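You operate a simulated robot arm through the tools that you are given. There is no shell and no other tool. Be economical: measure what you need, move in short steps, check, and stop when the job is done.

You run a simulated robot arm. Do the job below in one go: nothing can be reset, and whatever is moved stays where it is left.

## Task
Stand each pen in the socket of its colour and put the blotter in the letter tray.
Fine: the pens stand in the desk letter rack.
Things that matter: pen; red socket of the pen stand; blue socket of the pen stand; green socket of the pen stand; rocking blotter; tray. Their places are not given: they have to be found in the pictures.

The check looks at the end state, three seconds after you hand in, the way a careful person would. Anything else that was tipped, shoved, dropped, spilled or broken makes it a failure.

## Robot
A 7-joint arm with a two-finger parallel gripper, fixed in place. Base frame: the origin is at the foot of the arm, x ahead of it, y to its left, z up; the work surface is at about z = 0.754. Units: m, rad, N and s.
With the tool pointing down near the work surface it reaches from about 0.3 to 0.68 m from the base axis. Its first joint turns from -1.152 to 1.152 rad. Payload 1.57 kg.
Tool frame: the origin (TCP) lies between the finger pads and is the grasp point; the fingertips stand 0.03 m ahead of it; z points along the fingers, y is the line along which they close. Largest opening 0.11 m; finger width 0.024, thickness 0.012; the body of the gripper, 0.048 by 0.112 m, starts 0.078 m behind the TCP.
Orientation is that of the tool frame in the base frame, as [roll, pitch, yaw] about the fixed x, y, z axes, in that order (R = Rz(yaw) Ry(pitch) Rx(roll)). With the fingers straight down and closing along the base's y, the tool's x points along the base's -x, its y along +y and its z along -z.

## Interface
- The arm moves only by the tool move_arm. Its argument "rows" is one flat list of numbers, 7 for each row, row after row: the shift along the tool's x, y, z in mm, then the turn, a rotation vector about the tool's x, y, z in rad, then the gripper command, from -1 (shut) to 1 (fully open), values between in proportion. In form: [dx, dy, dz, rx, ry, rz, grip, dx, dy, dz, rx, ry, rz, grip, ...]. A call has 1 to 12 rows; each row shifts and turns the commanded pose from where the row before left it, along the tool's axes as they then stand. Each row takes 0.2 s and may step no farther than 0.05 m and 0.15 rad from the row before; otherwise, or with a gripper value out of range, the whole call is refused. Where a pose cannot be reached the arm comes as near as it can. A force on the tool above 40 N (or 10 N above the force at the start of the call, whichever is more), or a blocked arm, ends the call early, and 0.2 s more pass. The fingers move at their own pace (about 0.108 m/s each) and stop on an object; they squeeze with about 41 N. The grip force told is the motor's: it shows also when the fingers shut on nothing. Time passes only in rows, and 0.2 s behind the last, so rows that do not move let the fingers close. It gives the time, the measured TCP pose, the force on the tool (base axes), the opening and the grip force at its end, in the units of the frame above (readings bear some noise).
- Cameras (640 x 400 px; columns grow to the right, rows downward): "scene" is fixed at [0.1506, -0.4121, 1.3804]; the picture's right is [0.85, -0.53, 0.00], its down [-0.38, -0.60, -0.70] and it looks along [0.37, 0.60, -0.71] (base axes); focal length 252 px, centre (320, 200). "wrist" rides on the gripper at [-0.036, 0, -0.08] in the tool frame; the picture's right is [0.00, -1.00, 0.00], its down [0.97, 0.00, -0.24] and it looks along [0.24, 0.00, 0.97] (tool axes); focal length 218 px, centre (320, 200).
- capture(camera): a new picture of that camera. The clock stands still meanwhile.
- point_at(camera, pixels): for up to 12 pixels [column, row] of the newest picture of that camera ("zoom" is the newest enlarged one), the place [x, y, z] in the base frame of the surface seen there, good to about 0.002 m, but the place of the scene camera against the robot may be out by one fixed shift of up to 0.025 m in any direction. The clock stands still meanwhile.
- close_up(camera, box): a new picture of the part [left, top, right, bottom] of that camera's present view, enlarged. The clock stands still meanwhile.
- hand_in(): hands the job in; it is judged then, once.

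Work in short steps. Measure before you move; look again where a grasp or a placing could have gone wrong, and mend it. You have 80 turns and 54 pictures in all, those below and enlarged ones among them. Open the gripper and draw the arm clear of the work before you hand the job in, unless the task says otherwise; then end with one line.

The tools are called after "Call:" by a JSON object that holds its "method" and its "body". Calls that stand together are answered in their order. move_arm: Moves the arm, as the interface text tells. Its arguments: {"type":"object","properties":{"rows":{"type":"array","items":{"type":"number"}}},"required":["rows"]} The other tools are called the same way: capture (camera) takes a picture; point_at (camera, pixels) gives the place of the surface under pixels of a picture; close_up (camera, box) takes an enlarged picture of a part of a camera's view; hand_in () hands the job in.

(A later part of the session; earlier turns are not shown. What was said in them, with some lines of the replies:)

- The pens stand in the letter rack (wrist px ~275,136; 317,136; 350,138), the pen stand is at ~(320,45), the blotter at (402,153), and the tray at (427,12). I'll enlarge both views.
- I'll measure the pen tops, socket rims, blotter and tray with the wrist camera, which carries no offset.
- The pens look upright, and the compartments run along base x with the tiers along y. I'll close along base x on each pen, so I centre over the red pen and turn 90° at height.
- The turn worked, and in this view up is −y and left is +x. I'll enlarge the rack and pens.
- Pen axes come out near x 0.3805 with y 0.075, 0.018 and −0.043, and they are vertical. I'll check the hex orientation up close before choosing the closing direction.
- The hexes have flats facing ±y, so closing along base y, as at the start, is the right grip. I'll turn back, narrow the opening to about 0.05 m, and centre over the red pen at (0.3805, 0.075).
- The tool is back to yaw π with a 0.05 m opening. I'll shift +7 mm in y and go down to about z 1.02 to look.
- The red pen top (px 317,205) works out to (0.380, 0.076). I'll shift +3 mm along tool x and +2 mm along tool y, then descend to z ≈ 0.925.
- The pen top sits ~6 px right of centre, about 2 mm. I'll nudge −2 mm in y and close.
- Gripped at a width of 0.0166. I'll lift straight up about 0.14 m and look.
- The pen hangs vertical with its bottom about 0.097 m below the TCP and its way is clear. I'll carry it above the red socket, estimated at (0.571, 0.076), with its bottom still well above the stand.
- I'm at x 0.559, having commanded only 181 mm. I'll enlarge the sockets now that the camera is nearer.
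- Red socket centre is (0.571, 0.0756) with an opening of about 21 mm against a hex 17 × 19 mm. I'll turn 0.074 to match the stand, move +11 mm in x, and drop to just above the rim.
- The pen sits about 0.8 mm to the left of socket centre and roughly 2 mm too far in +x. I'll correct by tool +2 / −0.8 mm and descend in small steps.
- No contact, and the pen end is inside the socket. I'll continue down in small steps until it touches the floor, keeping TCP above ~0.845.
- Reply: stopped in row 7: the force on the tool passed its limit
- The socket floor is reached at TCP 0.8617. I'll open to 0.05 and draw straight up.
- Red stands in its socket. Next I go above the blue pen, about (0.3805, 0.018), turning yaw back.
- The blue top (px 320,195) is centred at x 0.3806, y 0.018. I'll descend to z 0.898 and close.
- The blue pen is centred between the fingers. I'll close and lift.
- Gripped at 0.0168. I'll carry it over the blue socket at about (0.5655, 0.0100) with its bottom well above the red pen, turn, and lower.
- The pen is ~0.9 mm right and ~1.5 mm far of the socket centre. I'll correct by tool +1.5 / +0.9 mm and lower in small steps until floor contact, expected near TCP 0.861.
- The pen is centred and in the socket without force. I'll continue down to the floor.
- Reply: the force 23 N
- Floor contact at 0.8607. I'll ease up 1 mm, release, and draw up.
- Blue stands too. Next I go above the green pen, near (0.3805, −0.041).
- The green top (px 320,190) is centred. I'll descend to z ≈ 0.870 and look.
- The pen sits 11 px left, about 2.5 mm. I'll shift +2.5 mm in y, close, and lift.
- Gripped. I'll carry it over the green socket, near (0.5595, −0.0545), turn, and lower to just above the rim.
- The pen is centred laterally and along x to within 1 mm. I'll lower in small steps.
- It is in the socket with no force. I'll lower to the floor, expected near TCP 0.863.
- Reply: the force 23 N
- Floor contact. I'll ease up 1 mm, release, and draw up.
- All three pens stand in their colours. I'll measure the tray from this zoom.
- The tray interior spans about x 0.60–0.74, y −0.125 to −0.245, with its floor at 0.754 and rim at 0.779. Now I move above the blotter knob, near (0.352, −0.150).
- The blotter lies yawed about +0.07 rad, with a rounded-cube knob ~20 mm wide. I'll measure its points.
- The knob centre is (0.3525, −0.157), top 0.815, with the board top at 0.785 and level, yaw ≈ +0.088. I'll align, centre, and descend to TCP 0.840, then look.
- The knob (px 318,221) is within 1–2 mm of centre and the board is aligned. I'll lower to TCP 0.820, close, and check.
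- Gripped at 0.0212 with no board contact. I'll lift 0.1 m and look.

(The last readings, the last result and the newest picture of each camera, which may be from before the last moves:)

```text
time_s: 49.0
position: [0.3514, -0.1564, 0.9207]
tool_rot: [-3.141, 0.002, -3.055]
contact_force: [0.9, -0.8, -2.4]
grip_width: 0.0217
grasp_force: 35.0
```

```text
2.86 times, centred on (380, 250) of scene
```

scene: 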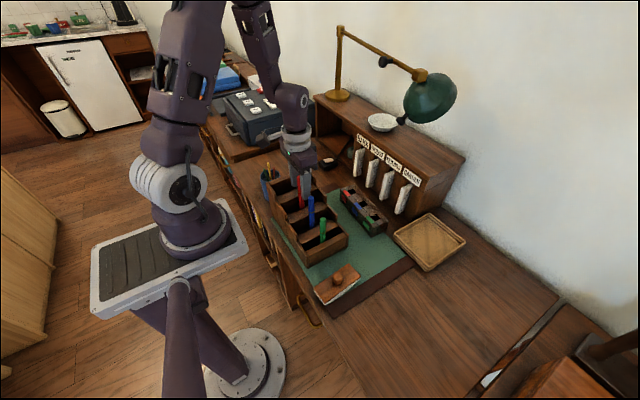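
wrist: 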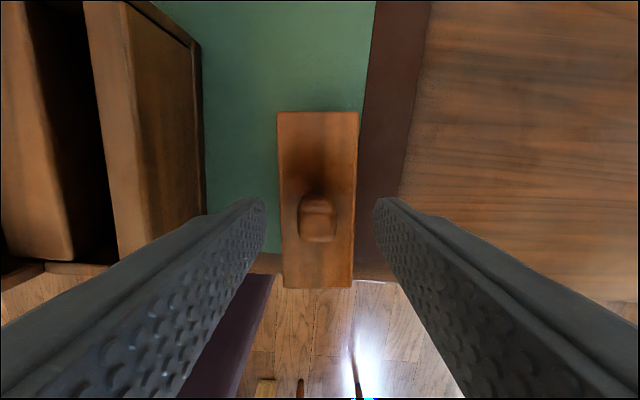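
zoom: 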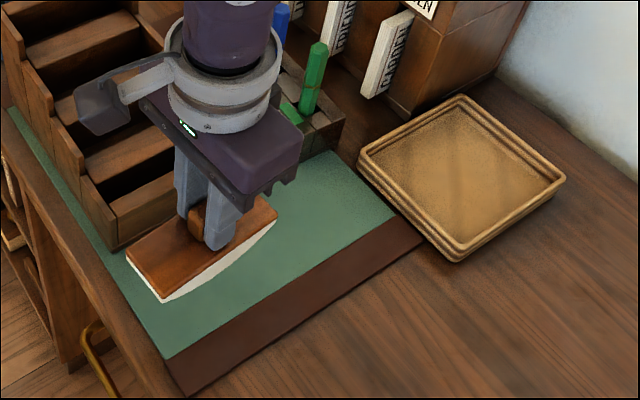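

The blotter hangs level. The tray is yawed about −0.065, so I'll turn 0.152 to match and carry the blotter at this height to above (0.666, −0.162), staying clear of the green pen.

Call:
{"method": "move_arm", "body": {"rows": [0, 0, 0, 0, 0, 0.076, -1, 0, 0, 0, 0, 0, 0.076, -1, -25, 1, 0, 0, 0, 0, -1, -40, 2, 0, 0, 0, 0, -1, -40, 2, 0, 0, 0, 0, -1, -40, 2, 0, 0, 0, 0, -1, -40, 2, 0, 0, 0, 0, -1, -40, 2, 0, 0, 0, 0, -1, -40, 2, 0, 0, 0, 0, -1, -30, 2, 0, 0, 0, 0, -1, -19, 0, 0, 0, 0, 0, -1, 0, 0, 0, 0, 0, 0, -1]}}

Call:
{"method": "capture", "body": {"camera": "wrist"}}

Call:
{"method": "close_up", "body": {"camera": "scene", "box": [330, 130, 490, 290]}}

```text
time_s: 51.6
position: [0.6648, -0.1624, 0.9202]
tool_rot: [-3.142, 0.0, 3.078]
contact_force: [0.4, -0.1, -0.7]
grip_width: 0.0212
grasp_force: 33.9
```

```text
13 pictures are left
```

wrist: 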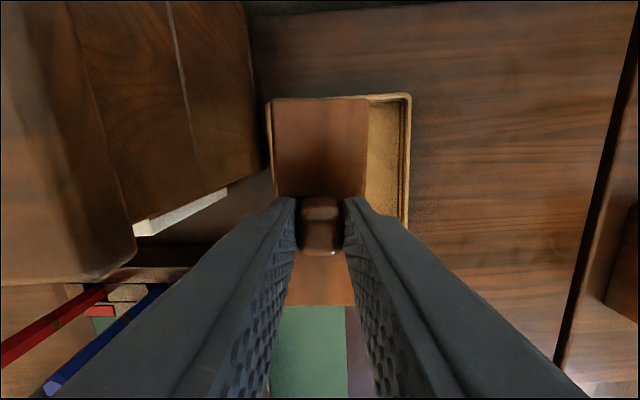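

```text
2.50 times, centred on (410, 210) of scene
```

zoom: 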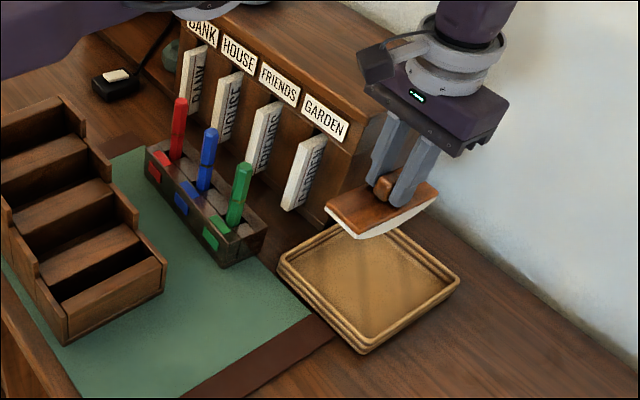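

The pose was reached exactly. Before lowering I'll measure the cabinet's right side and the tray edges, since the gripper body will pass near the cabinet.

Call:
{"method": "point_at", "body": {"camera": "wrist", "pixels": [[240, 20], [255, 120], [262, 165], [215, 185], [130, 270], [60, 40], [268, 110], [270, 170], [408, 100], [385, 150], [390, 205], [230, 100]]}}

Call:
{"method": "close_up", "body": {"camera": "wrist", "box": [230, 80, 430, 320]}}

```text
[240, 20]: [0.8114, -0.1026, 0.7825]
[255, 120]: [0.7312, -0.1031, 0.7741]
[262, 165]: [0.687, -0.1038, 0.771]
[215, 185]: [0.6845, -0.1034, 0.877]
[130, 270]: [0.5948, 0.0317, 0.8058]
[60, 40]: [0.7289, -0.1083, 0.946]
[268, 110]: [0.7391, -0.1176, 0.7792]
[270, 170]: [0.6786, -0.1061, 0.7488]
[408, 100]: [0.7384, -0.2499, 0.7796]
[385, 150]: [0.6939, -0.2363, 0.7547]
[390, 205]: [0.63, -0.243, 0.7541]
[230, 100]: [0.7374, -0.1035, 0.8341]
```

```text
1.67 times, centred on (330, 200) of wrist
```

zoom: 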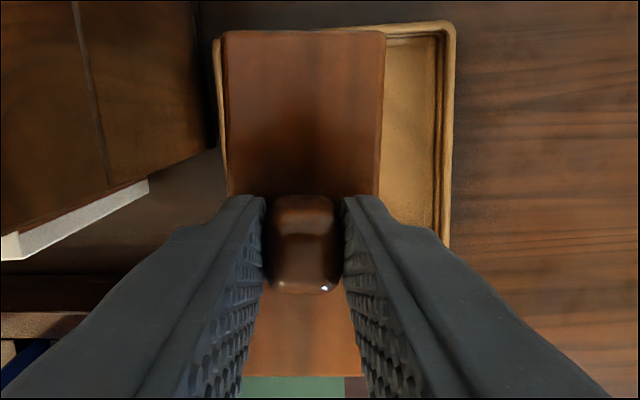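

The cabinet side is at y ≈ −0.104 to −0.108 for x > 0.685, so the gripper body needs TCP y ≤ −0.18. I'll shift to the tray centre (0.667, −0.188) at this height.

Call:
{"method": "move_arm", "body": {"rows": [-4, -13, 0, 0, 0, 0, -1, 0, -12.5, 0, 0, 0, 0, -1, 0, 0, 20, 0, 0, 0, -1, 0, 0, 0, 0, 0, 0, -1]}}

Call:
{"method": "capture", "body": {"camera": "wrist"}}

```text
time_s: 52.6
position: [0.6683, -0.1884, 0.9001]
tool_rot: [-3.141, 0.003, 3.076]
contact_force: [0.4, -0.1, -1.6]
grip_width: 0.0214
grasp_force: 34.4
out of reach, approached as far as the arm can: row 2
```

```text
10 pictures are left
```

wrist: 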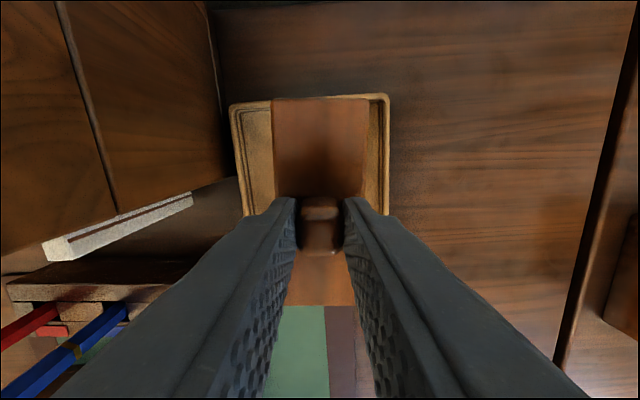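

Pose (0.668, −0.188): the board spans x 0.609–0.727 and fits inside the tray. I'll lower in steps to just above the floor.

Call:
{"method": "move_arm", "body": {"rows": [0, 0, 20, 0, 0, 0, -1, 0, 0, 15, 0, 0, 0, -1, 0, 0, 15, 0, 0, 0, -1, 0, 0, 10, 0, 0, 0, -1, 0, 0, 8, 0, 0, 0, -1, 0, 0, 0, 0, 0, 0, -1]}}

Call:
{"method": "close_up", "body": {"camera": "scene", "box": [350, 130, 490, 290]}}

```text
time_s: 54.0
position: [0.6684, -0.1865, 0.8315]
tool_rot: [3.141, 0.001, 3.078]
contact_force: [-0.4, -0.2, -1.0]
grip_width: 0.0214
grasp_force: 34.5
```

```text
2.50 times, centred on (420, 210) of scene
```

zoom: 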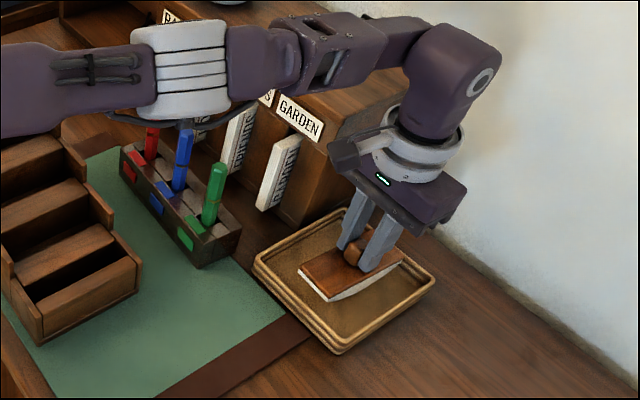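

The blotter is inside the tray walls and forces are nil. I'll lower the last ~10 mm gently.

Call:
{"method": "move_arm", "body": {"rows": [0, 0, 4, 0, 0, 0, -1, 0, 0, 3, 0, 0, 0, -1, 0, 0, 2, 0, 0, 0, -1, 0, 0, 1.5, 0, 0, 0, -1, 0, 0, 0, 0, 0, 0, -1]}}

```text
time_s: 55.2
position: [0.669, -0.1878, 0.823]
tool_rot: [-3.141, 0.005, 3.078]
contact_force: [-0.6, -0.2, -1.3]
grip_width: 0.0209
grasp_force: 34.9
```

There's no floor contact yet, as the weight is still on the tool. I'll go 3 mm more.

Call:
{"method": "move_arm", "body": {"rows": [0, 0, 1, 0, 0, 0, -1, 0, 0, 1, 0, 0, 0, -1, 0, 0, 1, 0, 0, 0, -1, 0, 0, 0, 0, 0, 0, -1]}}

```text
time_s: 56.2
position: [0.6701, -0.1868, 0.8218]
tool_rot: [-3.139, 0.006, 3.077]
contact_force: [-3.6, -0.2, 30.8]
grip_width: 0.0213
grasp_force: 34.3
```

It is down on the floor. I'll ease up 1.5 mm, open, and draw straight up.

Call:
{"method": "move_arm", "body": {"rows": [0, 0, -1.5, 0, 0, 0, -1, 0, 0, 0, 0, 0, 0, -0.5, 0, 0, 0, 0, 0, 0, -0.1, 0, 0, 0, 0, 0, 0, -0.1, 0, 0, -15, 0, 0, 0, -0.1, 0, 0, -30, 0, 0, 0, -0.1, 0, 0, -40, 0, 0, 0, -0.1, 0, 0, 0, 0, 0, 0, -0.1]}}

Call:
{"method": "close_up", "body": {"camera": "wrist", "box": [200, 60, 440, 320]}}

```text
time_s: 58.0
position: [0.6697, -0.1877, 0.9078]
tool_rot: [-3.14, 0.001, 3.077]
contact_force: [0.6, -0.2, -0.3]
grip_width: 0.0495
grasp_force: 0.0
```

```text
1.54 times, centred on (320, 190) of wrist
```

zoom: 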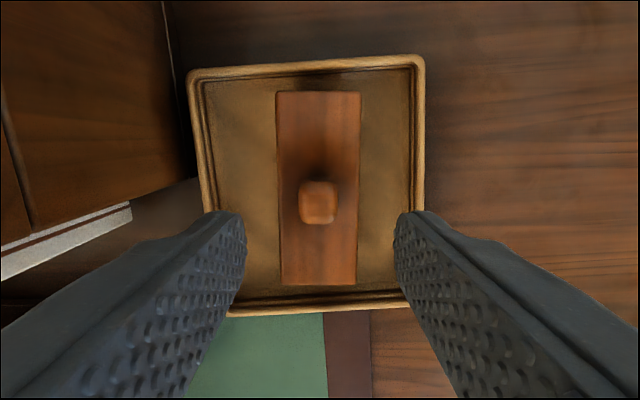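

The blotter rests flat inside the tray. I'll draw up and back at y ≈ −0.19, clear of the pens, opening fully.

Call:
{"method": "move_arm", "body": {"rows": [30, 0, 0, 0, 0, 0, 0, 30, 0, -30, 0, 0, 0, 0, 30, 0, -40, 0, 0, 0, 0.5, 40, 0, -40, 0, 0, 0, 1, 40, 0, -40, 0, 0, 0, 1, 40, 0, -40, 0, 0, 0, 1, 40, 0, -20, 0, 0, 0, 1, 30, 0, 0, 0, 0, 0, 1, 0, 0, 0, 0, 0, 0, 1]}}

Call:
{"method": "close_up", "body": {"camera": "scene", "box": [250, 130, 480, 310]}}

```text
refused: row 4 steps farther than a row can; nothing moved
```

```text
2.22 times, centred on (365, 220) of scene
```

zoom: 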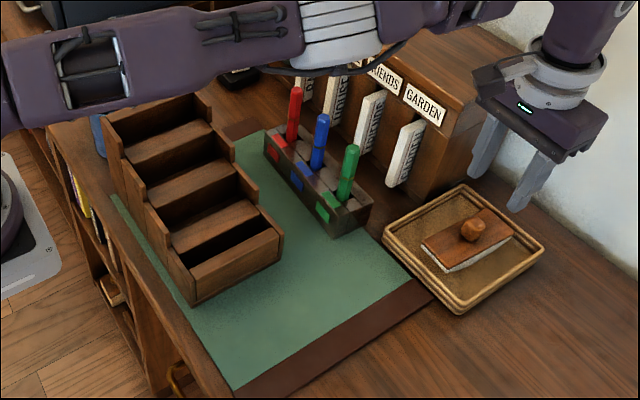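

The call was refused for step size. I'll repeat it with shorter steps.

Call:
{"method": "move_arm", "body": {"rows": [30, 0, 0, 0, 0, 0, 0, 30, 0, -30, 0, 0, 0, 0, 30, 0, -35, 0, 0, 0, 0, 30, 0, -35, 0, 0, 0, 0, 30, 0, -35, 0, 0, 0, 0, 30, 0, -35, 0, 0, 0, 1, 35, 0, -20, 0, 0, 0, 1, 30, 0, 0, 0, 0, 0, 1, 0, 0, 0, 0, 0, 0, 1, 0, 0, 0, 0, 0, 0, 1]}}

Call:
{"method": "capture", "body": {"camera": "scene"}}

Call:
{"method": "close_up", "body": {"camera": "scene", "box": [320, 140, 480, 290]}}

```text
time_s: 60.2
position: [0.421, -0.1732, 1.094]
tool_rot: [3.141, 0.002, 3.077]
contact_force: [-0.4, 1.0, -0.2]
grip_width: 0.1098
grasp_force: 0.1
```

```text
6 pictures are left
```

scene: 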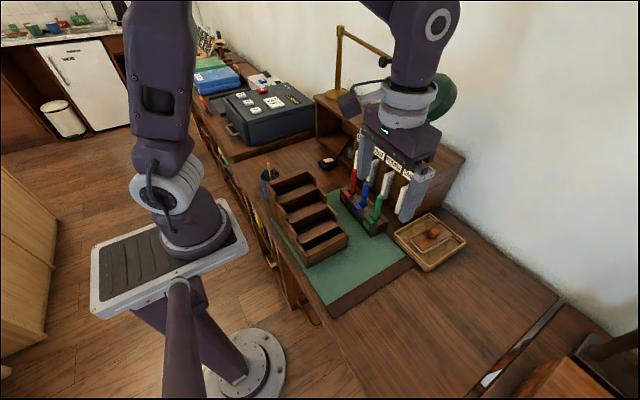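

```text
2.67 times, centred on (400, 215) of scene
```

zoom: 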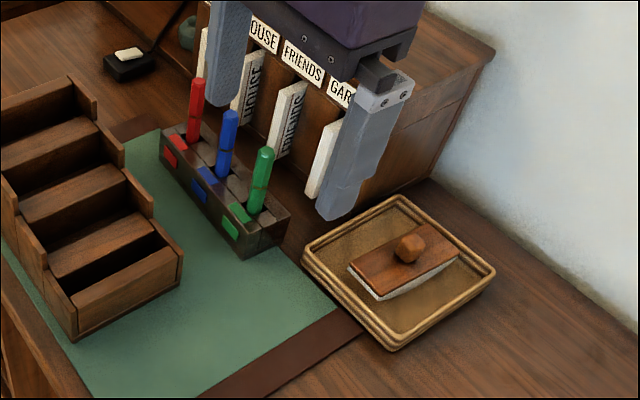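

The pens stand in their matching sockets, the blotter lies in the tray, and the arm is clear with the gripper open, so I'm handing in.

Call:
{"method": "hand_in", "body": {}}

```text
The job is handed in.
```

I stood the red, blue and green pens in their matching sockets, laid the blotter flat in the letter tray, and handed the job in with the gripper open and the arm clear; the last pictures show nothing else disturbed.
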